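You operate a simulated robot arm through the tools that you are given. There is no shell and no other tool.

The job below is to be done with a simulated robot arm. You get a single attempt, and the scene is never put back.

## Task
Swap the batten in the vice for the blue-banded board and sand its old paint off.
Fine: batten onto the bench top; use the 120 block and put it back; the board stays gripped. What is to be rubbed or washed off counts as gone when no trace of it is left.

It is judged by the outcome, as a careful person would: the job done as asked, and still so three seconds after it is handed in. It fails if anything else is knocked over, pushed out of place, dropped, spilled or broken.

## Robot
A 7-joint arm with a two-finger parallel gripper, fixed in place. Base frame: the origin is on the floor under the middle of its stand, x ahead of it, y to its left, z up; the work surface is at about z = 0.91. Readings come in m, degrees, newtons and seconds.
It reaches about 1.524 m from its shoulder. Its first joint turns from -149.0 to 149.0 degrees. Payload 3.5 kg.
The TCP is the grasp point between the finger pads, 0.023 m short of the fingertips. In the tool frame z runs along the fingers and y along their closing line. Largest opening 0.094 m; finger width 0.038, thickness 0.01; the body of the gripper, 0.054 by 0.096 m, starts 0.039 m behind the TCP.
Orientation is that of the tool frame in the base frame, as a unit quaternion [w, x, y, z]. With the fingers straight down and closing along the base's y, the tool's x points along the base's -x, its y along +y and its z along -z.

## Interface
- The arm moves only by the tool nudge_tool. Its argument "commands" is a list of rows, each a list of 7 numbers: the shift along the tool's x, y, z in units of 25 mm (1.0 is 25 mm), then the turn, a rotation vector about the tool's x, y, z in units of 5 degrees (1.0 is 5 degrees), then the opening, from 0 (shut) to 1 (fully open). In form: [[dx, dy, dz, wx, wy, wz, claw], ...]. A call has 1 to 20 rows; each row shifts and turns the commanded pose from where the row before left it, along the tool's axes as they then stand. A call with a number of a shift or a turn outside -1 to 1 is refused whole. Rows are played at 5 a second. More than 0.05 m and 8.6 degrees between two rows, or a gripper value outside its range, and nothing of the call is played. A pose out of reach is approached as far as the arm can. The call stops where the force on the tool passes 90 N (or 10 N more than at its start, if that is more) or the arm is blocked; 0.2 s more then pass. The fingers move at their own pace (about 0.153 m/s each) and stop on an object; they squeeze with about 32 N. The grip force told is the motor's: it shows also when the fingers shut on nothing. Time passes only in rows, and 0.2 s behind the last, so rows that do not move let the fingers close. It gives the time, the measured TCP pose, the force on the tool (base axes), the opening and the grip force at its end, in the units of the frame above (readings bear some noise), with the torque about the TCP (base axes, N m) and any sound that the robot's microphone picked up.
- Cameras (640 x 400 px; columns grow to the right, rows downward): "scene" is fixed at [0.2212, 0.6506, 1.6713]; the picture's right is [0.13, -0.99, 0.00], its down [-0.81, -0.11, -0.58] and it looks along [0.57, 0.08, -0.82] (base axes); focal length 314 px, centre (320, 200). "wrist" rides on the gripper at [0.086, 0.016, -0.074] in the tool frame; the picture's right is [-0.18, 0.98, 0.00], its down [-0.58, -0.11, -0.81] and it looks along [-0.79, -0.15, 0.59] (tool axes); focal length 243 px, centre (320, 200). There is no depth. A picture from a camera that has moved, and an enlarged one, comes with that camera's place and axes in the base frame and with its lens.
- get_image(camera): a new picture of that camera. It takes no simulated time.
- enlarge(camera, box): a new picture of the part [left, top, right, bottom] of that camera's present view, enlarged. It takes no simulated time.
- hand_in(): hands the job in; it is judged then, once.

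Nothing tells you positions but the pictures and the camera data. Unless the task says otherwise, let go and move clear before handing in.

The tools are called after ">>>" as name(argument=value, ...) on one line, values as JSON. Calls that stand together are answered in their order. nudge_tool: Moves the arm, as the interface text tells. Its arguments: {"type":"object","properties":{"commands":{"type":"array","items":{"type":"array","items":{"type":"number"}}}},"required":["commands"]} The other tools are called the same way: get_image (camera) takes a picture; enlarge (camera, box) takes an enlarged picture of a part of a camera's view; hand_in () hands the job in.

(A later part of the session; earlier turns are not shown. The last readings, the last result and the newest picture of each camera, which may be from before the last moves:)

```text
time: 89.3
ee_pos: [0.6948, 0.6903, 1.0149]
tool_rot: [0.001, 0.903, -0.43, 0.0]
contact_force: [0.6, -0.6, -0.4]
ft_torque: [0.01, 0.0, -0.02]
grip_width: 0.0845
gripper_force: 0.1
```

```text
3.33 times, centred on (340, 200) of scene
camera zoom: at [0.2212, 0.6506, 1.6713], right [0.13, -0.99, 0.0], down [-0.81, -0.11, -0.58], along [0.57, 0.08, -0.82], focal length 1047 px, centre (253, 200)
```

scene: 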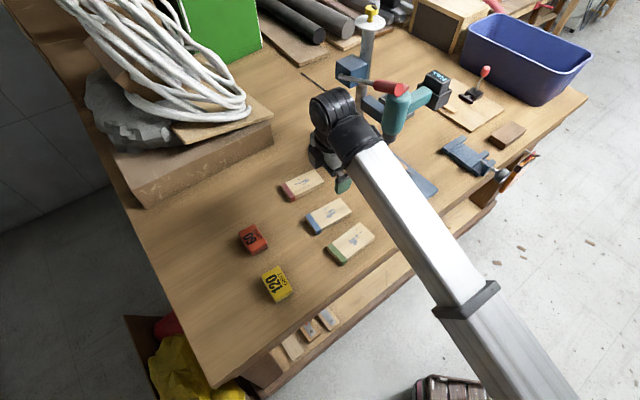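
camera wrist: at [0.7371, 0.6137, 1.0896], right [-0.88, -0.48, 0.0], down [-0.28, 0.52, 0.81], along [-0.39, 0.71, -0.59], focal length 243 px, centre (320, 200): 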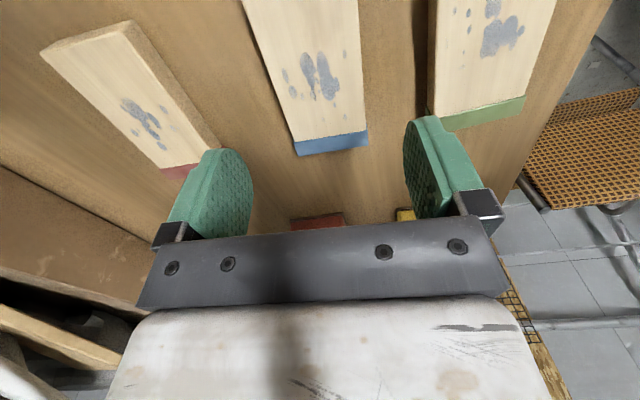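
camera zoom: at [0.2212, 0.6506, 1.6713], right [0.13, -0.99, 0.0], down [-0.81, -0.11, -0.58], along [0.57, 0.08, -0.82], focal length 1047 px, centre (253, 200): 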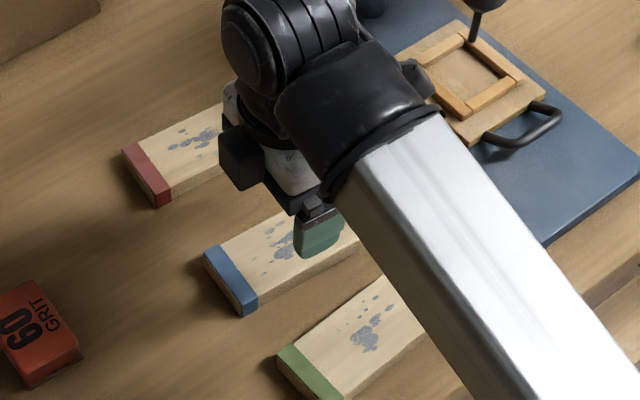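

Alignment looks within about 1 mm and 1°. I'll descend so the fingertips reach about 8–9 mm below the board's top and close on it.

>>> nudge_tool(commands=[[0, 0, 0.8, 0, 0, 0, 0.9], [0, 0, 0.8, 0, 0, 0, 0.9], [0, 0, 0.7, 0, 0, 0, 0.9], [0, 0, 0.4, 0, 0, 0, 0.9], [0, 0, 0.08, 0, 0, 0, 0.9], [0, 0, 0, 0, 0, 0, 0.9]])

>>> get_image(camera="wrist")

>>> enlarge(camera="scene", box=[290, 170, 380, 250])

```text
time: 90.7
ee_pos: [0.6948, 0.689, 0.9449]
tool_rot: [0.0, 0.903, -0.43, 0.0]
contact_force: [1.0, -0.2, 0.2]
ft_torque: [-0.01, 0.02, -0.05]
grip_width: 0.0845
gripper_force: 0.1
```

```text
taken
camera wrist: at [0.737, 0.6126, 1.0198], right [-0.88, -0.48, 0.0], down [-0.28, 0.52, 0.81], along [-0.39, 0.71, -0.59], focal length 243 px, centre (320, 200)
```

wrist: 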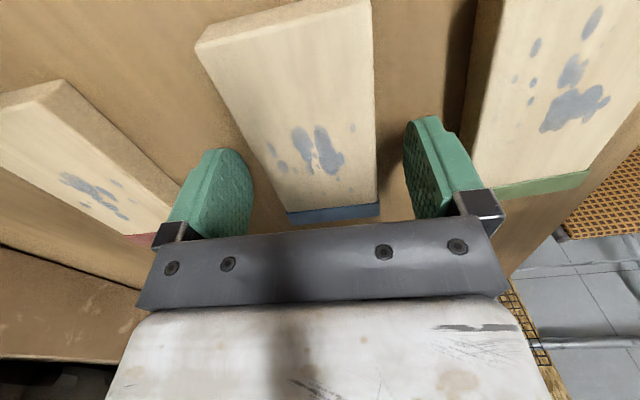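

```text
5.00 times, centred on (335, 210) of scene
camera zoom: at [0.2212, 0.6506, 1.6713], right [0.13, -0.99, 0.0], down [-0.81, -0.11, -0.58], along [0.57, 0.08, -0.82], focal length 1571 px, centre (245, 150)
```

zoom: 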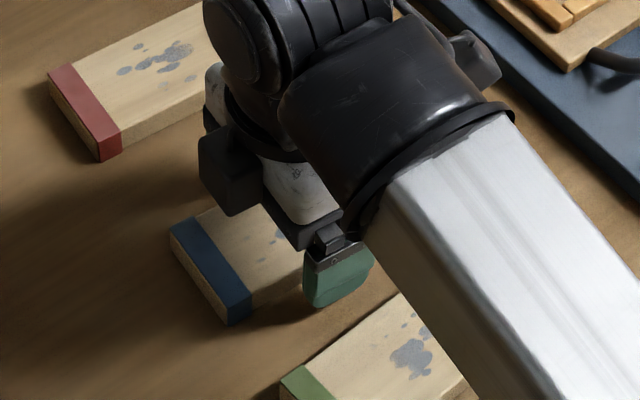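

>>> nudge_tool(commands=[[0, 0, 0, 0, 0, 0, 0.7], [0, 0, 0, 0, 0, 0, 0.6], [0, 0, 0, 0, 0, 0, 0], [0, 0, 0, 0, 0, 0, 0], [0, 0, 0, 0, 0, 0, 0]])

>>> nudge_tool(commands=[[0, 0, -0.06, 0, 0, 0, 0], [0, 0, -0.06, 0, 0, 0, 0], [0, 0, -0.1, 0, 0, 0, 0], [0, 0, -0.1, 0, 0, 0, 0], [0, 0, -0.1, 0, 0, 0, 0], [0, 0, 0, 0, 0, 0, 0]])

>>> get_image(camera="wrist")

>>> enlarge(camera="scene", box=[290, 170, 380, 250])

```text
time: 91.9
ee_pos: [0.6934, 0.6899, 0.9445]
tool_rot: [0.0, 0.903, -0.429, 0.0]
contact_force: [1.2, 1.1, 1.4]
ft_torque: [-0.06, -0.11, 0.04]
grip_width: 0.0592
gripper_force: 32.1
```

```text
time: 93.3
ee_pos: [0.6942, 0.6897, 0.9558]
tool_rot: [0.001, 0.903, -0.43, 0.0]
contact_force: [-0.6, 0.5, -0.6]
ft_torque: [0.01, 0.02, 0.02]
grip_width: 0.0591
gripper_force: 31.9
```

```text
taken
camera wrist: at [0.7374, 0.6122, 1.0302], right [-0.88, -0.48, 0.0], down [-0.28, 0.52, 0.81], along [-0.39, 0.71, -0.59], focal length 243 px, centre (320, 200)
```

wrist: 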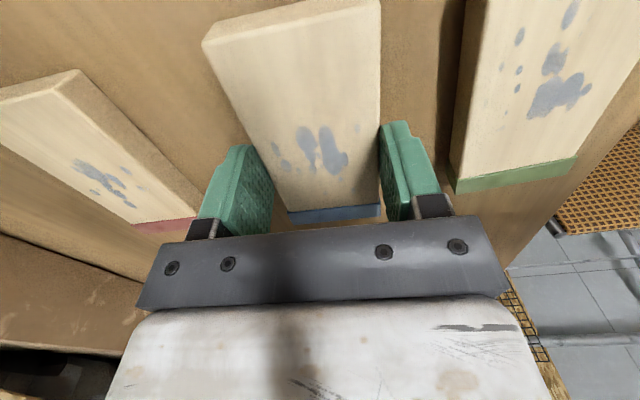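

```text
5.00 times, centred on (335, 210) of scene
camera zoom: at [0.2212, 0.6506, 1.6713], right [0.13, -0.99, 0.0], down [-0.81, -0.11, -0.58], along [0.57, 0.08, -0.82], focal length 1571 px, centre (245, 150)
```

zoom: 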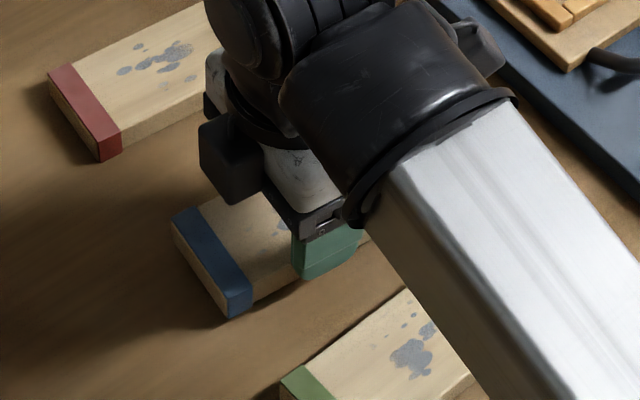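

The board is lifting with the gripper. I'll raise it gently to travelling height.

>>> nudge_tool(commands=[[0, 0, -0.15, 0, 0, 0, 0], [0, 0, -0.2, 0, 0, 0, 0], [0, 0, -0.25, 0, 0, 0, 0], [0, 0, -0.25, 0, 0, 0, 0], [0, 0, -0.25, 0, 0, 0, 0], [0, 0, -0.25, 0, 0, 0, 0], [0, 0, -0.25, 0, 0, 0, 0], [0, 0, -0.25, 0, 0, 0, 0], [0, 0, -0.25, 0, 0, 0, 0], [0, 0, -0.25, 0, 0, 0, 0], [0, 0, -0.25, 0, 0, 0, 0], [0, 0, -0.25, 0, 0, 0, 0], [0, 0, -0.25, 0, 0, 0, 0], [0, 0, -0.25, 0, 0, 0, 0], [0, 0, -0.25, 0, 0, 0, 0], [0, 0, -0.25, 0, 0, 0, 0], [0, 0, -0.25, 0, 0, 0, 0], [0, 0, -0.25, 0, 0, 0, 0], [0, 0, -0.15, 0, 0, 0, 0], [0, 0, 0, 0, 0, 0, 0]])

>>> get_image(camera="wrist")

```text
time: 97.5
ee_pos: [0.6924, 0.69, 1.0673]
tool_rot: [-0.001, 0.903, -0.43, 0.0]
contact_force: [-0.1, 0.4, -0.8]
ft_torque: [0.0, 0.04, -0.02]
grip_width: 0.0593
gripper_force: 31.6
```

```text
taken
camera wrist: at [0.7359, 0.6132, 1.143], right [-0.88, -0.48, 0.0], down [-0.28, 0.52, 0.81], along [-0.39, 0.71, -0.59], focal length 243 px, centre (320, 200)
```

wrist: 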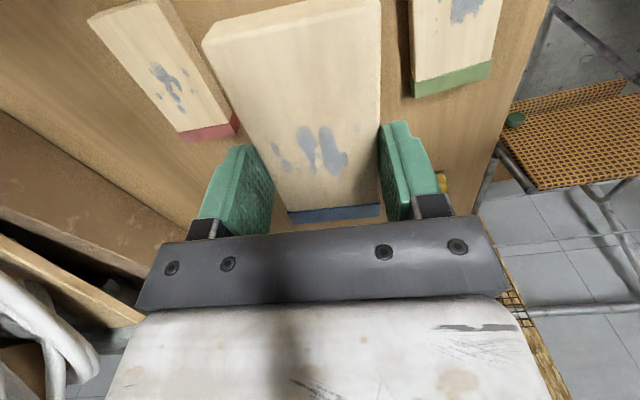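

The board sits firm in the grip. I'll turn to the vice's angle and carry it back round the robot side of the drill in smooth steps.

>>> nudge_tool(commands=[[0, 0, 0, 0, 0, -0.57, 0], [0, 0, 0, 0, 0, -0.57, 0], [0.3, 0.27, -0.09, 0, 0, 0, 0], [0.54, 0.49, -0.09, 0, 0, 0, 0], [0.56, 0.51, -0.09, 0, 0, 0, 0], [0.56, 0.51, -0.09, 0, 0, 0, 0], [0.56, 0.51, -0.09, 0, 0, 0, 0], [0.56, 0.51, -0.09, 0, 0, 0, 0], [0.56, 0.51, -0.09, 0, 0, 0, 0], [0.56, 0.51, -0.09, 0, 0, 0, 0], [0.54, 0.49, -0.09, 0, 0, 0, 0]])

>>> nudge_tool(commands=[[0.4, 0.13, 0, 0, 0, 0, 0], [0.566, 0.189, 0, 0, 0, 0, 0], [0.566, 0.189, 0, 0, 0, 0, 0], [0.566, 0.189, 0, 0, 0, 0, 0], [0.566, 0.189, 0, 0, 0, 0, 0], [0.566, 0.189, 0, 0, 0, 0, 0], [0.566, 0.189, 0, 0, 0, 0, 0], [0.566, 0.189, 0, 0, 0, 0, 0], [0.566, 0.189, 0, 0, 0, 0, 0], [0.566, 0.189, 0, 0, 0, 0, 0], [0.566, 0.189, 0, 0, 0, 0, 0], [0.566, 0.189, 0, 0, 0, 0, 0], [0.566, 0.189, 0, 0, 0, 0, 0], [0.566, 0.189, 0, 0, 0, 0, 0], [0.566, 0.189, 0, 0, 0, 0, 0], [0.16, 0.05, 0, 0, 0, 0, 0], [0, 0, 0, 0, 0, 0, 0]])

>>> get_image(camera="wrist")

>>> get_image(camera="scene")

```text
time: 99.9
ee_pos: [0.6997, 0.53, 1.0864]
tool_rot: [0.001, 0.924, -0.383, 0.0]
contact_force: [0.2, -0.1, -0.6]
ft_torque: [0.0, 0.0, 0.01]
grip_width: 0.0589
gripper_force: 32.3
```

```text
time: 103.5
ee_pos: [0.8008, 0.3294, 1.0873]
tool_rot: [0.0, 0.923, -0.384, 0.001]
contact_force: [-0.8, 0.4, -0.5]
ft_torque: [0.0, -0.03, -0.02]
grip_width: 0.0592
gripper_force: 32.1
```

```text
taken
camera wrist: at [0.8497, 0.2569, 1.1626], right [-0.83, -0.56, 0.0], down [-0.33, 0.49, 0.81], along [-0.45, 0.67, -0.59], focal length 243 px, centre (320, 200)
```

wrist: 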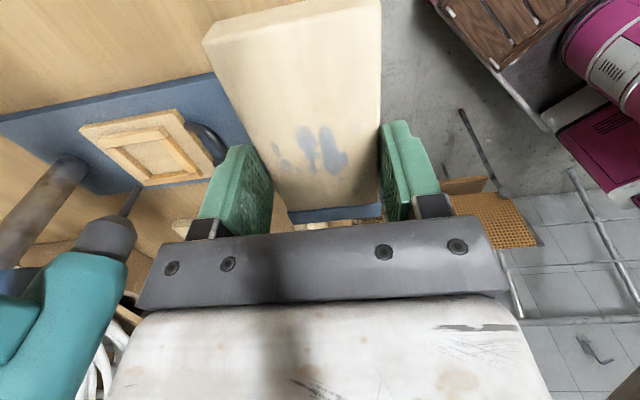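

```text
taken
```

scene: 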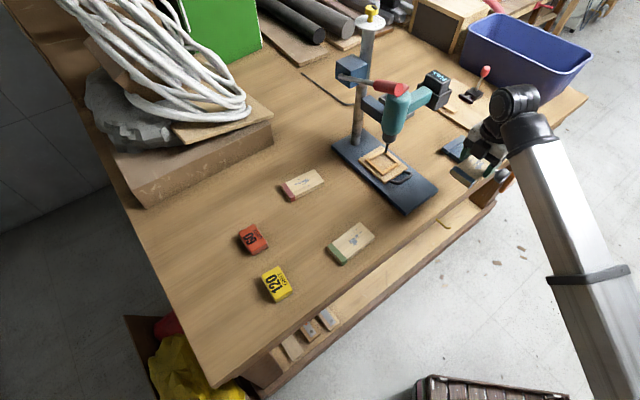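

>>> nudge_tool(commands=[[0.35, -0.2, 0, 0, 0, 0, 0], [0.54, -0.306, 0, 0, 0, 0, 0], [0.54, -0.306, 0, 0, 0, 0, 0], [0.54, -0.306, 0, 0, 0, 0, 0], [0.54, -0.306, 0, 0, 0, 0, 0], [0.54, -0.306, 0, 0, 0, 0, 0], [0.54, -0.306, 0, 0, 0, 0, 0], [0.54, -0.306, 0, 0, 0, 0, 0], [0.54, -0.306, 0, 0, 0, 0, 0], [0.54, -0.306, 0, 0, 0, 0, 0], [0.54, -0.306, 0, 0, 0, 0, 0], [0.54, -0.306, 0, 0, 0, 0, 0], [0.54, -0.306, 0, 0, 0, 0, 0], [0.17, -0.1, 0, 0, 0, 0, 0], [0, 0, 0, 0, 0, 0, 0]])

>>> get_image(camera="wrist")

>>> enlarge(camera="scene", box=[410, 60, 550, 190])

```text
time: 106.7
ee_pos: [0.993, 0.2753, 1.0858]
tool_rot: [0.0, 0.923, -0.384, 0.0]
contact_force: [-0.2, -0.1, -0.5]
ft_torque: [0.02, 0.0, -0.01]
grip_width: 0.0591
gripper_force: 32.6
```

```text
taken
camera wrist: at [1.0437, 0.2036, 1.162], right [-0.83, -0.56, 0.0], down [-0.33, 0.49, 0.81], along [-0.45, 0.67, -0.59], focal length 243 px, centre (320, 200)
```

wrist: 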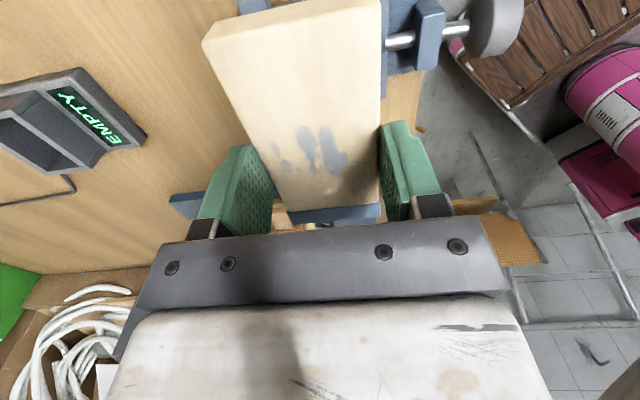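

```text
3.08 times, centred on (480, 125) of scene
camera zoom: at [0.2212, 0.6506, 1.6713], right [0.13, -0.99, 0.0], down [-0.81, -0.11, -0.58], along [0.57, 0.08, -0.82], focal length 967 px, centre (-172, 431)
```

zoom: 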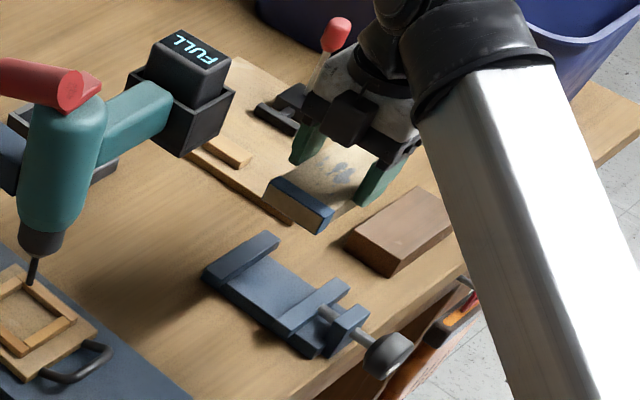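

The board is above the vice, level and aligned. I'll lower it to just above the jaw tops and check the fit before inserting.

>>> nudge_tool(commands=[[0, 0, 0.15, 0, 0, 0, 0], [0, 0, 0.25, 0, 0, 0, 0], [0, 0, 0.25, 0, 0, 0, 0], [0, 0, 0.25, 0, 0, 0, 0], [0, 0, 0.25, 0, 0, 0, 0], [0, 0, 0.25, 0, 0, 0, 0], [0, 0, 0.25, 0, 0, 0, 0], [0, 0, 0.25, 0, 0, 0, 0], [0, 0, 0.25, 0, 0, 0, 0], [0, 0, 0.25, 0, 0, 0, 0], [0, 0, 0.25, 0, 0, 0, 0], [0, 0, 0.25, 0, 0, 0, 0], [0, 0, 0.25, 0, 0, 0, 0], [0, 0, 0.25, 0, 0, 0, 0], [0, 0, 0.25, 0, 0, 0, 0], [0, 0, 0.15, 0, 0, 0, 0], [0, 0, 0, 0, 0, 0, 0]])

>>> get_image(camera="wrist")

>>> enlarge(camera="scene", box=[440, 110, 520, 180])

```text
time: 110.3
ee_pos: [0.9938, 0.2754, 0.9914]
tool_rot: [0.0, 0.923, -0.384, 0.0]
contact_force: [0.1, -1.0, -0.2]
ft_torque: [0.01, 0.0, -0.02]
grip_width: 0.0593
gripper_force: 32.2
```

```text
taken
camera wrist: at [1.0437, 0.2031, 1.0682], right [-0.83, -0.56, 0.0], down [-0.33, 0.49, 0.81], along [-0.45, 0.67, -0.59], focal length 243 px, centre (320, 200)
```

wrist: 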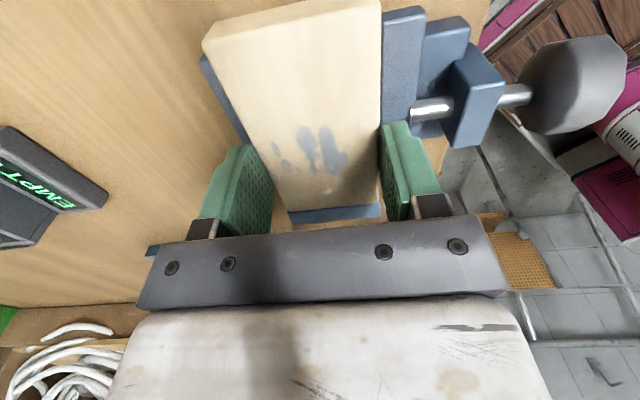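

```text
5.71 times, centred on (480, 145) of scene
camera zoom: at [0.2212, 0.6506, 1.6713], right [0.13, -0.99, 0.0], down [-0.81, -0.11, -0.58], along [0.57, 0.08, -0.82], focal length 1796 px, centre (-594, 514)
```

zoom: 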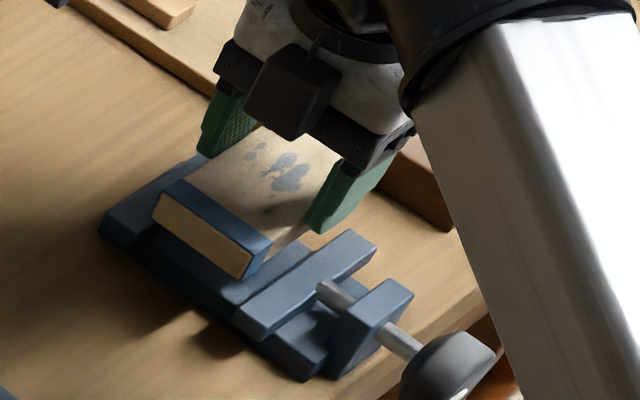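

>>> enlarge(camera="wrist", box=[190, 0, 440, 150])

>>> enlarge(camera="scene", box=[450, 130, 500, 170])

```text
2.56 times, centred on (315, 75) of wrist
camera zoom: at [1.0437, 0.2031, 1.0682], right [-0.83, -0.56, 0.0], down [-0.33, 0.49, 0.81], along [-0.45, 0.67, -0.59], focal length 621 px, centre (333, 520)
```

zoom: 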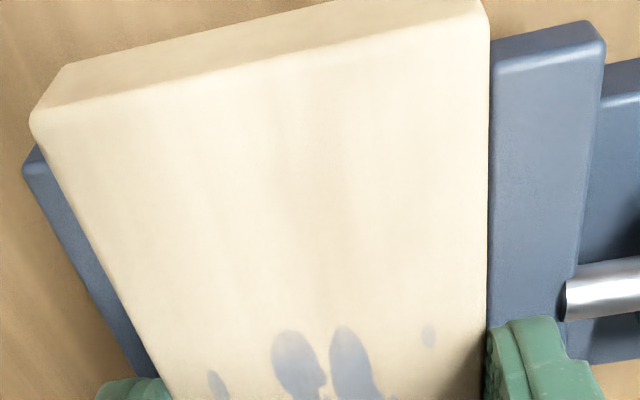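

```text
10.00 times, centred on (475, 150) of scene
camera zoom: at [0.2212, 0.6506, 1.6713], right [0.13, -0.99, 0.0], down [-0.81, -0.11, -0.58], along [0.57, 0.08, -0.82], focal length 3142 px, centre (-1230, 700)
```

zoom: 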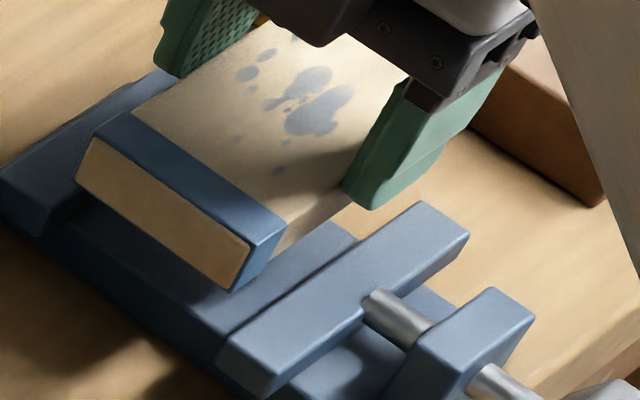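

>>> enlarge(camera="scene", box=[448, 140, 476, 160])

>>> enlarge(camera="scene", box=[466, 148, 494, 168])

```text
16.00 times, centred on (462, 150) of scene
camera zoom: at [0.2212, 0.6506, 1.6713], right [0.13, -0.99, 0.0], down [-0.81, -0.11, -0.58], along [0.57, 0.08, -0.82], focal length 5028 px, centre (-1952, 1000)
```

zoom: 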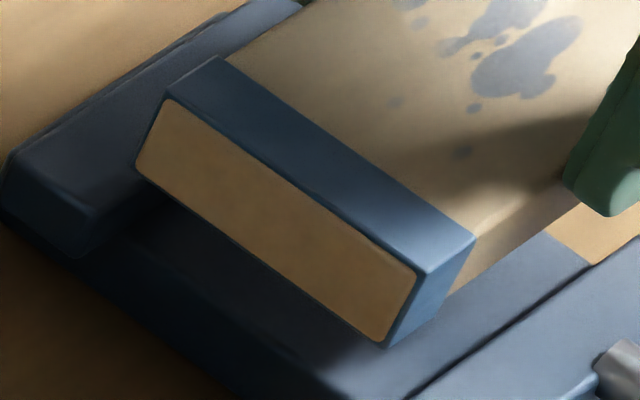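

```text
16.00 times, centred on (480, 158) of scene
camera zoom: at [0.2212, 0.6506, 1.6713], right [0.13, -0.99, 0.0], down [-0.81, -0.11, -0.58], along [0.57, 0.08, -0.82], focal length 5028 px, centre (-2240, 872)
```

zoom: 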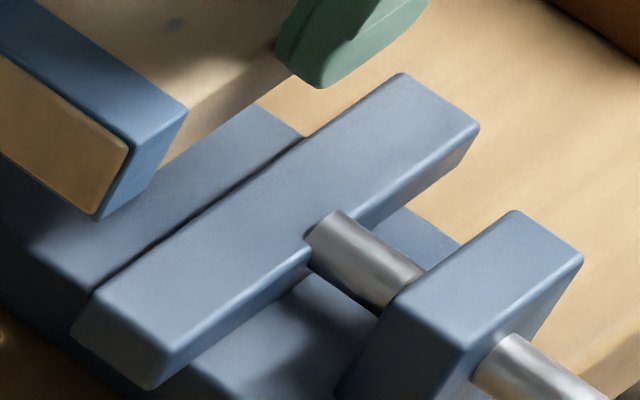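

The gap measures about 70 mm, leaving 4–7 mm each side of the board. I'll lower it between the jaws in small steps.

>>> nudge_tool(commands=[[0, 0, 0.12, 0, 0, 0, 0], [0, 0, 0.12, 0, 0, 0, 0], [0, 0, 0.12, 0, 0, 0, 0], [0, 0, 0.12, 0, 0, 0, 0], [0, 0, 0.12, 0, 0, 0, 0], [0, 0, 0.12, 0, 0, 0, 0], [0, 0, 0.12, 0, 0, 0, 0], [0, 0, 0, 0, 0, 0, 0]])

>>> enlarge(camera="scene", box=[445, 130, 505, 172])

>>> enlarge(camera="wrist", box=[190, 0, 440, 150])

```text
time: 112.1
ee_pos: [0.9936, 0.2756, 0.9731]
tool_rot: [0.0, 0.923, -0.384, 0.0]
contact_force: [-0.2, -0.2, -0.4]
ft_torque: [-0.04, 0.03, 0.01]
grip_width: 0.059
gripper_force: 32.1
```

```text
9.52 times, centred on (475, 151) of scene
camera zoom: at [0.2212, 0.6506, 1.6713], right [0.13, -0.99, 0.0], down [-0.81, -0.11, -0.58], along [0.57, 0.08, -0.82], focal length 2993 px, centre (-1156, 667)
```

zoom: 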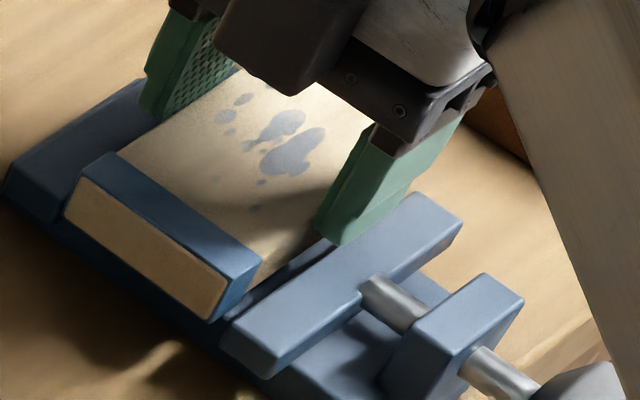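

```text
2.56 times, centred on (315, 75) of wrist
camera zoom: at [1.0434, 0.2035, 1.0473], right [-0.83, -0.56, 0.0], down [-0.33, 0.49, 0.81], along [-0.45, 0.67, -0.59], focal length 621 px, centre (333, 520)
```

zoom: 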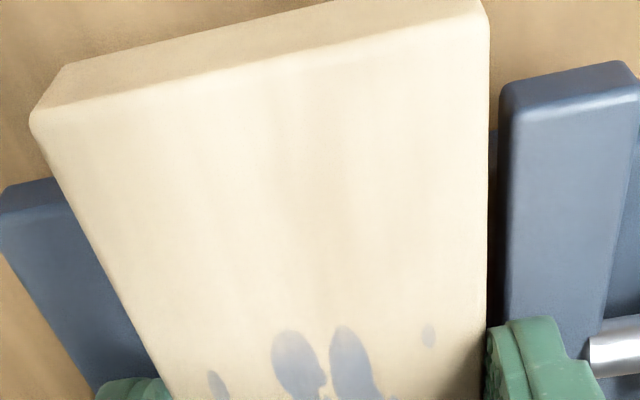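

It is entering between the jaws without contact. I'll continue until the fingertips are just above the jaw tops.

>>> nudge_tool(commands=[[0, 0, 0.08, 0, 0, 0, 0], [0, 0, 0.08, 0, 0, 0, 0], [0, 0, 0.06, 0, 0, 0, 0], [0, 0, 0, 0, 0, 0, 0]])

>>> nudge_tool(commands=[[0, 0, 0.05, 0, 0, 0, 0], [0, 0, 0, 0, 0, 0, 0]])

>>> nudge_tool(commands=[[0, 0, 0.05, 0, 0, 0, 0], [0, 0, 0, 0, 0, 0, 0]])

```text
time: 113.1
ee_pos: [0.9932, 0.2761, 0.9672]
tool_rot: [0.001, 0.923, -0.384, 0.0]
contact_force: [-0.6, 0.0, -0.8]
ft_torque: [0.04, -0.04, -0.02]
grip_width: 0.059
gripper_force: 31.8
```

```text
time: 113.7
ee_pos: [0.993, 0.2761, 0.9651]
tool_rot: [-0.001, 0.923, -0.384, 0.001]
contact_force: [-1.0, 0.0, 0.2]
ft_torque: [0.01, -0.02, 0.02]
grip_width: 0.0594
gripper_force: 31.9
```

```text
time: 114.3
ee_pos: [0.9933, 0.2748, 0.9655]
tool_rot: [0.001, 0.923, -0.384, 0.0]
contact_force: [1.7, -1.0, 12.3]
ft_torque: [0.09, 0.0, 0.07]
grip_width: 0.0589
gripper_force: 31.9
```

The fingertips have met the jaw tops at about 0.942, with the board about 3 mm above the bed. I'll ease up a hair and release so it settles onto the bed.

>>> nudge_tool(commands=[[0, 0, -0.05, 0, 0, 0, 0], [0, 0, 0, 0, 0, 0, 0.66], [0, 0, 0, 0, 0, 0, 0.75], [0, 0, 0, 0, 0, 0, 0.85], [0, 0, 0, 0, 0, 0, 0.85]])

>>> get_image(camera="wrist")

>>> enlarge(camera="scene", box=[445, 130, 505, 172])

```text
time: 115.5
ee_pos: [0.9935, 0.2763, 0.9652]
tool_rot: [0.0, 0.923, -0.384, -0.001]
contact_force: [-1.3, 0.6, 1.1]
ft_torque: [0.01, -0.07, 0.01]
grip_width: 0.0797
gripper_force: 0.1
```

```text
taken
camera wrist: at [1.043, 0.2031, 1.0403], right [-0.83, -0.56, 0.0], down [-0.33, 0.49, 0.81], along [-0.45, 0.67, -0.59], focal length 243 px, centre (320, 200)
```

wrist: 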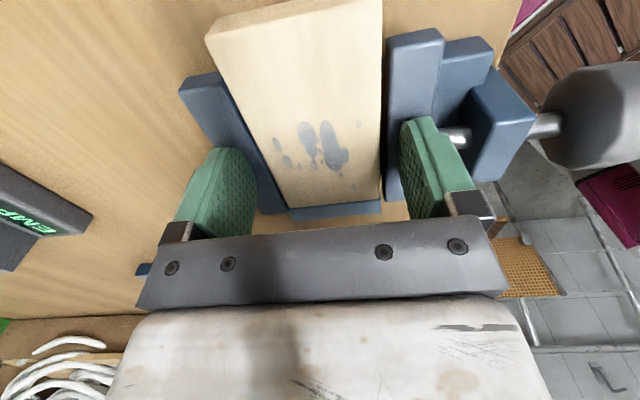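

```text
9.52 times, centred on (475, 151) of scene
camera zoom: at [0.2212, 0.6506, 1.6713], right [0.13, -0.99, 0.0], down [-0.81, -0.11, -0.58], along [0.57, 0.08, -0.82], focal length 2993 px, centre (-1156, 667)
```

zoom: 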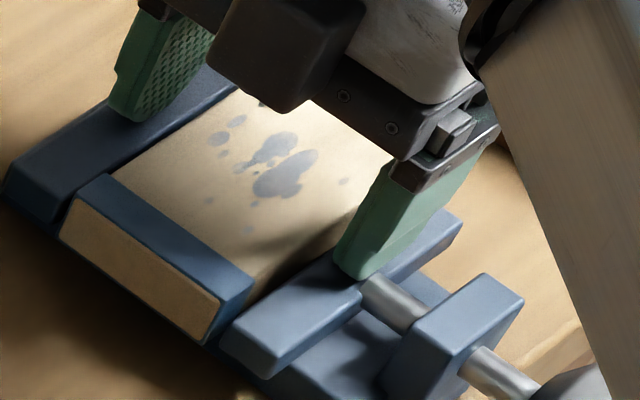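

The board has settled on the bed between the jaws, its face just proud of them. I'll open fully, rise, move back to the robot side and pitch the tool to horizontal for tightening the knob.

>>> nudge_tool(commands=[[0, 0, -0.2, 0, 0, 0, 0.9], [0, 0, -0.8, 0, 0, 0, 0.95], [0, 0, -1, 0, 0, 0, 1], [0, 0, -1, 0, 0, 0, 1], [0, 0, -1, 0, 0, 0, 1], [0, 0.9, 0, 0, 0, 0, 1], [0, 0.9, 0, 0, 0, 0, 1], [0, 0.9, 0, 0, 0, 0, 1], [0, 0.9, 0, 0, 0, 0, 1], [0, 0.9, 0, 0, 0, 0, 1], [0, 0.9, 0, 0, 0, 0, 1], [0, 0.9, 0, 0, 0, 0, 1], [0, 0.9, 0, 0, 0, 0, 1], [0, 0.9, 0, 0, 0, 0, 1], [0, 0.9, 0, 0, 0, 0, 1]])

>>> enlarge(camera="scene", box=[420, 110, 560, 210])

```text
time: 118.7
ee_pos: [0.8322, 0.1169, 1.0648]
tool_rot: [0.0, 0.923, -0.384, 0.0]
contact_force: [0.7, -0.2, -0.8]
ft_torque: [-0.01, -0.02, -0.02]
grip_width: 0.094
gripper_force: 0.1
```

```text
4.00 times, centred on (490, 160) of scene
camera zoom: at [0.2212, 0.6506, 1.6713], right [0.13, -0.99, 0.0], down [-0.81, -0.11, -0.58], along [0.57, 0.08, -0.82], focal length 1257 px, centre (-360, 360)
```

zoom: 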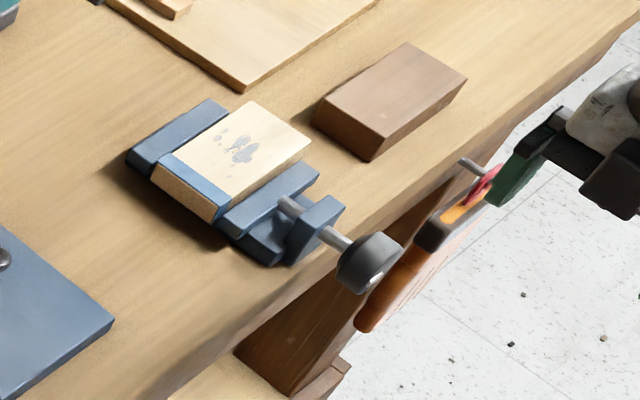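

>>> nudge_tool(commands=[[0, 0, 0, 1, 0, 0, 1], [0, 0, 0, 1, 0, 0, 1], [0, 0, 0, 1, 0, 0, 1], [0, 0, 0, 1, 0, 0, 1], [0, 0, 0, 1, 0, 0, 1], [0, 0, 0, 1, 0, 0, 1], [0, 0, 0, 1, 0, 0, 1], [0, 0, 0, 1, 0, 0, 1], [0, 0, 0, 1, 0, 0, 1], [0, 0, 0, 1, 0, 0, 1], [0, 0, 0, 1, 0, 0, 1], [0, 0, 0, 1, 0, 0, 1], [0, 0, 0, 1, 0, 0, 1], [0, 0, 0, 1, 0, 0, 1], [0, 0, 0, 1, 0, 0, 1], [0, 0, 0, 1, 0, 0, 1], [0, 0, 0, 1, 0, 0, 1], [0, 0, 0, 1, 0, 0, 1]])

>>> get_image(camera="wrist")

>>> get_image(camera="scene")

```text
time: 122.5
ee_pos: [0.8326, 0.1166, 1.0651]
tool_rot: [0.654, -0.652, 0.271, -0.272]
contact_force: [-0.1, 1.0, 0.6]
ft_torque: [0.01, 0.03, 0.01]
grip_width: 0.094
gripper_force: 0.1
```

```text
taken
camera wrist: at [0.8424, 0.0032, 1.0496], right [-0.13, 0.13, -0.98], down [-0.98, -0.16, 0.11], along [-0.14, 0.98, 0.15], focal length 243 px, centre (320, 200)
```

wrist: 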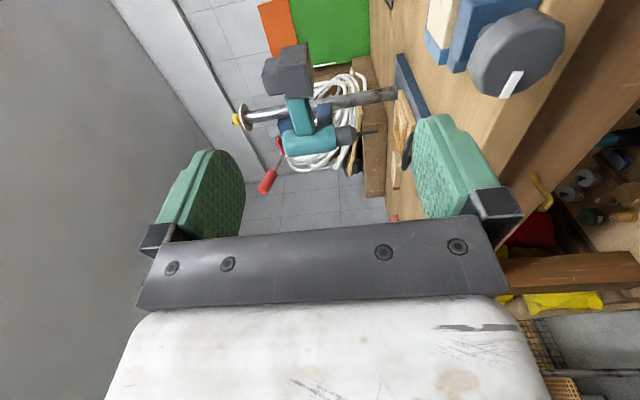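

```text
taken
```

scene: 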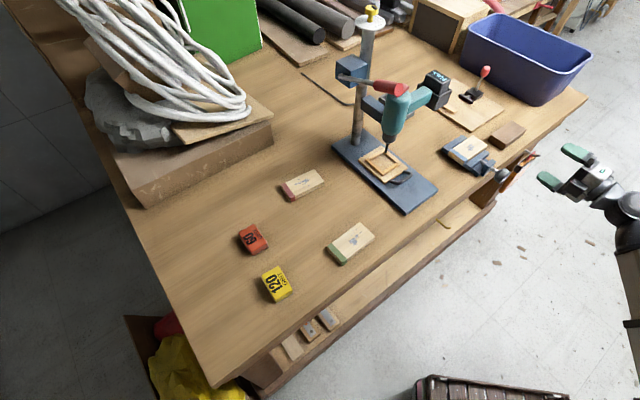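

The tool points along the screw with the camera on the right, leaving about 270° of tightening travel. I'll drop onto the knob axis a short way in front of the knob.

>>> nudge_tool(commands=[[-0.038, 0.834, 0.025, 0, 0, 0, 1], [-0.038, 0.834, 0.025, 0, 0, 0, 1], [-0.038, 0.834, 0.025, 0, 0, 0, 1], [-0.038, 0.834, 0.025, 0, 0, 0, 1], [-0.038, 0.834, 0.025, 0, 0, 0, 1], [-0.038, 0.834, 0.025, 0, 0, 0, 1], [0, 0, 0, 0, 0, 0, 1]])

>>> get_image(camera="wrist")

>>> enlarge(camera="scene", box=[440, 110, 600, 230])

```text
time: 124.1
ee_pos: [0.83, 0.1265, 0.9679]
tool_rot: [-0.648, 0.657, -0.28, 0.264]
contact_force: [0.0, -0.3, -0.1]
ft_torque: [0.0, 0.01, 0.02]
grip_width: 0.0937
gripper_force: 0.1
out of reach, approached as far as the arm can: row 5, 6
```

```text
taken
camera wrist: at [0.8371, 0.013, 0.9525], right [-0.15, 0.13, -0.98], down [-0.98, -0.15, 0.13], along [-0.13, 0.98, 0.15], focal length 243 px, centre (320, 200)
```

wrist: 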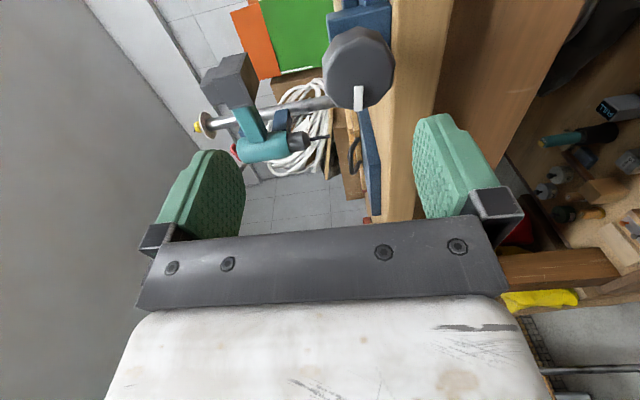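

```text
3.33 times, centred on (520, 170) of scene
camera zoom: at [0.2212, 0.6506, 1.6713], right [0.13, -0.99, 0.0], down [-0.81, -0.11, -0.58], along [0.57, 0.08, -0.82], focal length 1047 px, centre (-347, 300)
```

zoom: 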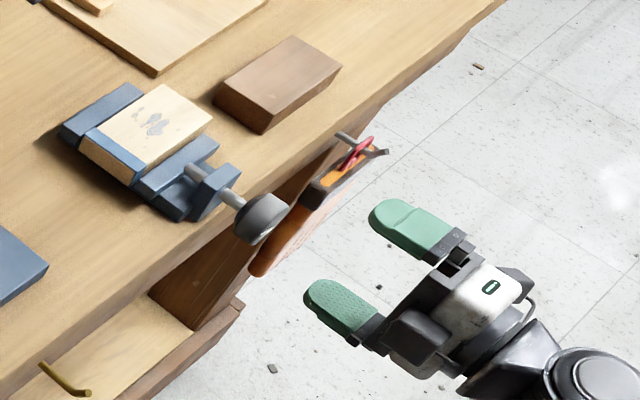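

The wrist hits a joint limit at this roll angle. I'll roll 40° in the tightening direction first, which was a reachable attitude before, then finish the descent.

>>> nudge_tool(commands=[[0, 0, 0, 0, 0, 1, 1], [0, 0, 0, 0, 0, 1, 1], [0, 0, 0, 0, 0, 1, 1], [0, 0, 0, 0, 0, 1, 1], [0, 0, 0, 0, 0, 1, 1], [0, 0, 0, 0, 0, 1, 1], [0, 0, 0, 0, 0, 1, 1], [0, 0, 0, 0, 0, 1, 1], [0.4, 0.39, 0, 0, 0, 0, 1], [0.4, 0.39, 0, 0, 0, 0, 1], [0, 0, 0, 0, 0, 0, 1]])

>>> get_image(camera="wrist")

```text
time: 126.5
ee_pos: [0.8309, 0.1236, 0.9394]
tool_rot: [0.707, -0.52, 0.479, -0.033]
contact_force: [0.2, 0.4, 0.5]
ft_torque: [0.02, -0.02, 0.02]
grip_width: 0.0941
gripper_force: 0.0
```

```text
taken
camera wrist: at [0.8181, 0.0321, 0.8727], right [-0.55, 0.55, -0.63], down [-0.84, -0.3, 0.46], along [0.06, 0.78, 0.62], focal length 243 px, centre (320, 200)
```

wrist: 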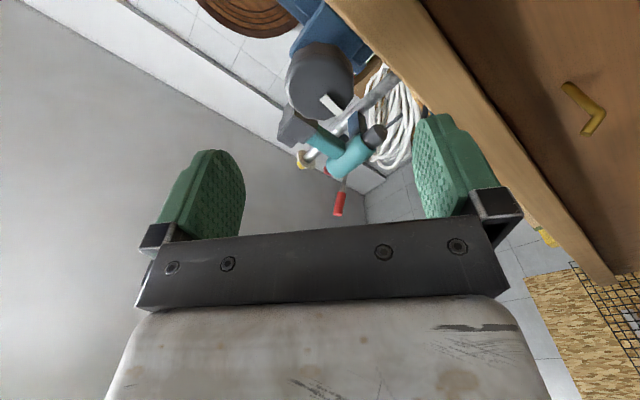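

The knob looks to have stayed put axially (only the jaw travels), and it is centred in the closing direction. I'll advance onto it.

>>> nudge_tool(commands=[[0.03, 0, 0.825, 0, 0, 0, 1], [0.03, 0, 0.825, 0, 0, 0, 1], [0, 0, 0.825, 0, 0, 0, 1], [0, 0, 0.825, 0, 0, 0, 1], [0, 0, 0, 0, 0, 0, 1]])

>>> get_image(camera="wrist")

>>> enlarge(camera="scene", box=[440, 120, 560, 210])

```text
time: 127.7
ee_pos: [0.8917, 0.1819, 0.9391]
tool_rot: [0.706, -0.521, 0.478, -0.033]
contact_force: [1.0, 0.7, -0.5]
ft_torque: [-0.04, -0.01, 0.01]
grip_width: 0.0939
gripper_force: 0.1
```

```text
taken
camera wrist: at [0.8789, 0.0894, 0.872], right [-0.55, 0.55, -0.63], down [-0.84, -0.3, 0.46], along [0.06, 0.78, 0.62], focal length 243 px, centre (320, 200)
```

wrist: 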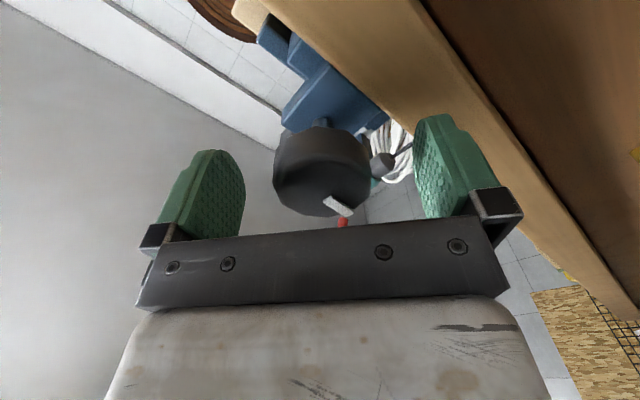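

```text
4.44 times, centred on (500, 165) of scene
camera zoom: at [0.2212, 0.6506, 1.6713], right [0.13, -0.99, 0.0], down [-0.81, -0.11, -0.58], along [0.57, 0.08, -0.82], focal length 1397 px, centre (-480, 356)
```

zoom: 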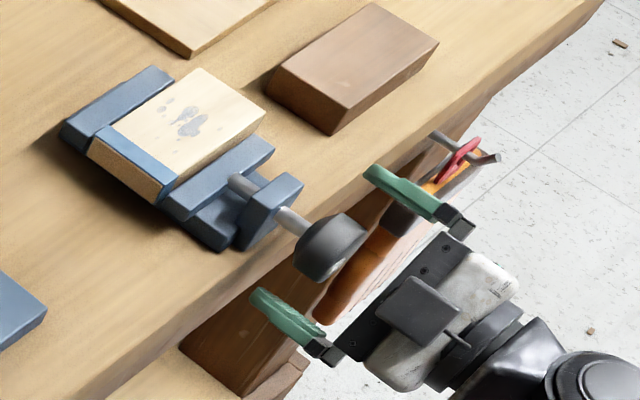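

Centred. I'll grip the knob and begin turning clockwise to tighten.

>>> nudge_tool(commands=[[0, 0, 0, 0, 0, 0, 0], [0, 0, 0, 0, 0, 0, 0], [0, 0, 0, 0, 0, 0, 0], [0, 0, 0, 0, 0, 0, 0]])

>>> nudge_tool(commands=[[0, 0, 0, 0, 0, 1, 0], [0, 0, 0, 0, 0, 1, 0], [0, 0, 0, 0, 0, 1, 0], [0, 0, 0, 0, 0, 1, 0], [0, 0, 0, 0, 0, 1, 0], [0, 0, 0, 0, 0, 1, 0], [0, 0, 0, 0, 0, 1, 0], [0, 0, 0, 0, 0, 1, 0], [0, 0, 0, 0, 0, 1, 0], [0, 0, 0, 0, 0, 1, 0]])

>>> enlarge(camera="scene", box=[450, 130, 520, 180])

```text
time: 128.7
ee_pos: [0.8912, 0.1825, 0.9393]
tool_rot: [0.706, -0.521, 0.479, -0.032]
contact_force: [-5.6, 4.9, -13.4]
ft_torque: [-0.17, 0.09, 0.19]
grip_width: 0.0476
gripper_force: 45.2
```

```text
time: 130.9
ee_pos: [0.8903, 0.1822, 0.9393]
tool_rot: [0.653, -0.27, 0.653, 0.271]
contact_force: [-27.2, 11.7, -17.8]
ft_torque: [-0.65, 0.59, 0.55]
grip_width: 0.0473
gripper_force: 44.9
```

```text
8.00 times, centred on (485, 155) of scene
camera zoom: at [0.2212, 0.6506, 1.6713], right [0.13, -0.99, 0.0], down [-0.81, -0.11, -0.58], along [0.57, 0.08, -0.82], focal length 2514 px, centre (-1000, 560)
```

zoom: 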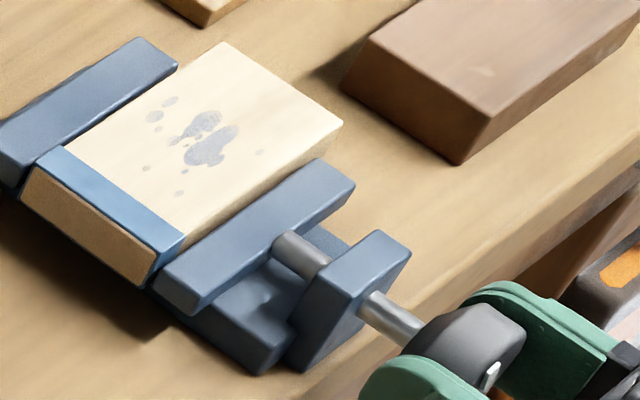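

The jaw is closing on the board. I'll ease the side load and continue tightening.

>>> nudge_tool(commands=[[0.03, 0.06, 0, 0, 0, 0, 0], [0, 0, 0, 0, 0, 1, 0], [0, 0, 0, 0, 0, 1, 0], [0, 0, 0, 0, 0, 1, 0], [0, 0, 0, 0, 0, 1, 0], [0, 0, 0, 0, 0, 1, 0], [0, 0, 0, 0, 0, 1, 0], [0, 0, 0, 0, 0, 1, 0], [0, 0, 0, 0, 0, 1, 0], [0, 0, 0, 0, 0, 1, 0], [0, 0, 0, 0, 0, 1, 0]])

>>> enlarge(camera="scene", box=[450, 130, 520, 180])

>>> get_image(camera="wrist")

```text
time: 133.3
ee_pos: [0.8901, 0.1835, 0.9402]
tool_rot: [0.478, 0.032, 0.706, 0.521]
contact_force: [-13.0, 13.9, 20.5]
ft_torque: [-0.24, 0.2, 0.68]
grip_width: 0.0473
gripper_force: 45.0
```

```text
8.00 times, centred on (485, 155) of scene
camera zoom: at [0.2212, 0.6506, 1.6713], right [0.13, -0.99, 0.0], down [-0.81, -0.11, -0.58], along [0.57, 0.08, -0.82], focal length 2514 px, centre (-1000, 560)
```

zoom: 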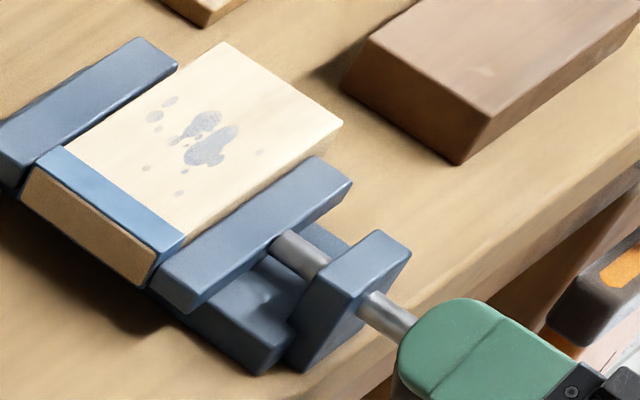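

```text
taken
camera wrist: at [0.7838, 0.1852, 0.8974], right [-0.35, 0.35, 0.87], down [-0.21, -0.93, 0.29], along [0.92, -0.08, 0.39], focal length 243 px, centre (320, 200)
```

wrist: 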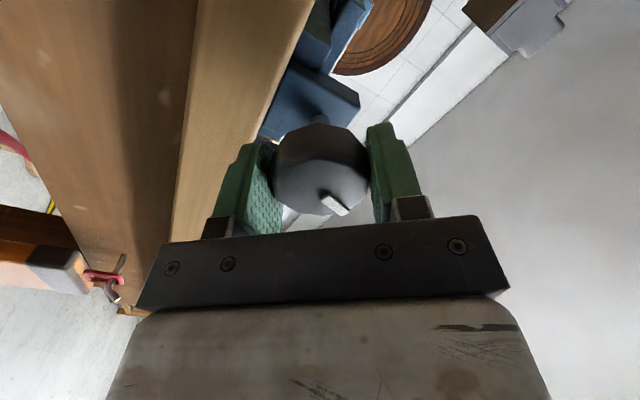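

>>> nudge_tool(commands=[[0, 0.07, 0, 0, 0, 0, 0], [0, 0, 0, 0, 0, 1, 0], [0, 0, 0, 0, 0, 1, 0], [0, 0, 0, 0, 0, 1, 0], [0, 0, 0, 0, 0, 1, 0], [0, 0, 0, 0, 0, 1, 0], [0, 0, 0, 0, 0, 1, 0], [0, 0, 0, 0, 0, 1, 0], [0, 0, 0, 0, 0, 1, 0], [0, 0, 0, 0, 0, 1, 0], [0, 0, 0, 0, 0, 1, 0]])

>>> enlarge(camera="scene", box=[450, 130, 520, 180])

>>> get_image(camera="wrist")

```text
time: 135.7
ee_pos: [0.891, 0.1829, 0.9414]
tool_rot: [0.213, 0.329, 0.627, 0.673]
contact_force: [-5.4, 7.8, 2.3]
ft_torque: [-0.05, 0.09, -0.15]
grip_width: 0.0473
gripper_force: 44.7
```

```text
8.00 times, centred on (485, 155) of scene
camera zoom: at [0.2212, 0.6506, 1.6713], right [0.13, -0.99, 0.0], down [-0.81, -0.11, -0.58], along [0.57, 0.08, -0.82], focal length 2514 px, centre (-1000, 560)
```

zoom: 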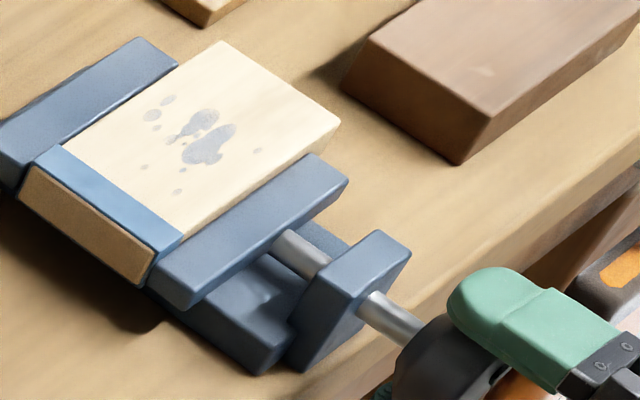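

```text
taken
camera wrist: at [0.7798, 0.1894, 0.972], right [0.25, -0.25, 0.94], down [-0.18, -0.96, -0.21], along [0.95, -0.12, -0.29], focal length 243 px, centre (320, 200)
```

wrist: 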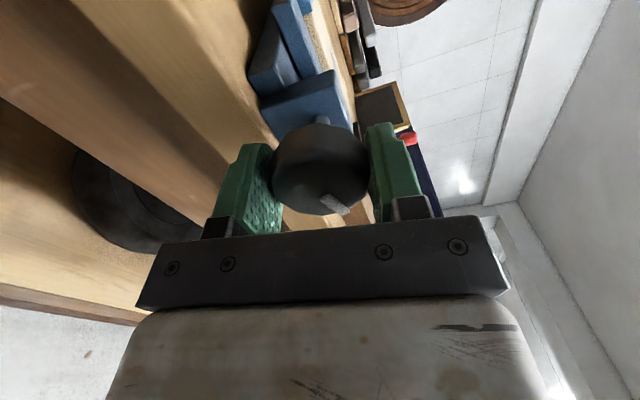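

The jaw has met the board and is pushing it towards the fixed jaw. I'll keep tightening.

>>> nudge_tool(commands=[[0, 0, 0, 0, 0, 1, 0], [0, 0, 0, 0, 0, 1, 0], [0, 0, 0, 0, 0, 1, 0], [0, 0, 0, 0, 0, 1, 0], [0, 0, 0, 0, 0, 1, 0], [0, 0, 0, 0, 0, 1, 0], [0, 0, 0, 0, 0, 1, 0], [0, 0, 0, 0, 0, 1, 0], [0, 0, 0, 0, 0, 1, 0], [0, 0, 0, 0, 0, 1, 0]])

>>> enlarge(camera="scene", box=[450, 130, 520, 180])

>>> get_image(camera="wrist")

```text
time: 137.9
ee_pos: [0.8913, 0.1817, 0.9399]
tool_rot: [-0.092, 0.562, 0.429, 0.701]
contact_force: [2.6, -1.2, 7.3]
ft_torque: [-0.03, 0.01, 0.35]
grip_width: 0.0472
gripper_force: 44.7
```

```text
8.00 times, centred on (485, 155) of scene
camera zoom: at [0.2212, 0.6506, 1.6713], right [0.13, -0.99, 0.0], down [-0.81, -0.11, -0.58], along [0.57, 0.08, -0.82], focal length 2514 px, centre (-1000, 560)
```

zoom: 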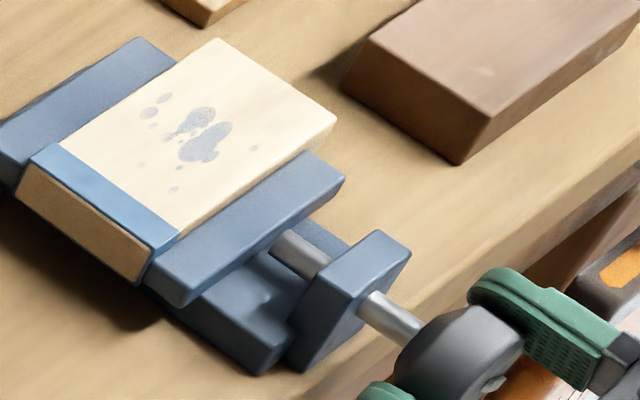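

```text
taken
camera wrist: at [0.8174, 0.1515, 1.0241], right [0.66, -0.67, 0.33], down [-0.43, -0.71, -0.56], along [0.61, 0.23, -0.76], focal length 243 px, centre (320, 200)
```

wrist: 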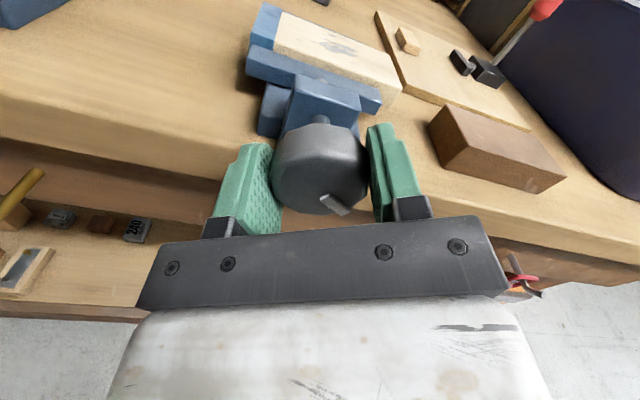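

>>> nudge_tool(commands=[[0, 0, 0, 0, 0, 1, 0], [0, 0, 0, 0, 0, 1, 0], [0, 0, 0, 0, 0, 1, 0], [0, 0, 0, 0, 0, 1, 0], [0, 0, 0, 0, 0, 1, 0]])

>>> enlarge(camera="wrist", box=[220, 0, 440, 140])

>>> enlarge(camera="scene", box=[450, 130, 520, 180])

```text
time: 139.1
ee_pos: [0.89, 0.1832, 0.9406]
tool_rot: [-0.241, 0.642, 0.297, 0.665]
contact_force: [2.7, -3.4, 0.5]
ft_torque: [-0.27, 0.25, -0.07]
grip_width: 0.0469
gripper_force: 44.9
```

```text
2.86 times, centred on (330, 70) of wrist
camera zoom: at [0.8442, 0.1246, 1.0287], right [0.7, -0.71, -0.1], down [-0.61, -0.53, -0.59], along [0.36, 0.47, -0.8], focal length 693 px, centre (291, 571)
```

zoom: 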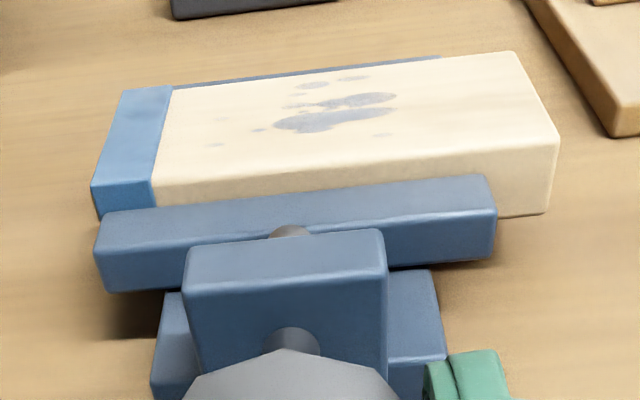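

```text
8.00 times, centred on (485, 155) of scene
camera zoom: at [0.2212, 0.6506, 1.6713], right [0.13, -0.99, 0.0], down [-0.81, -0.11, -0.58], along [0.57, 0.08, -0.82], focal length 2514 px, centre (-1000, 560)
```

zoom: 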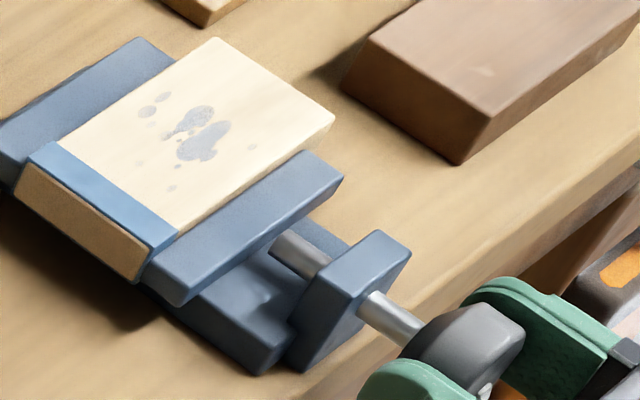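

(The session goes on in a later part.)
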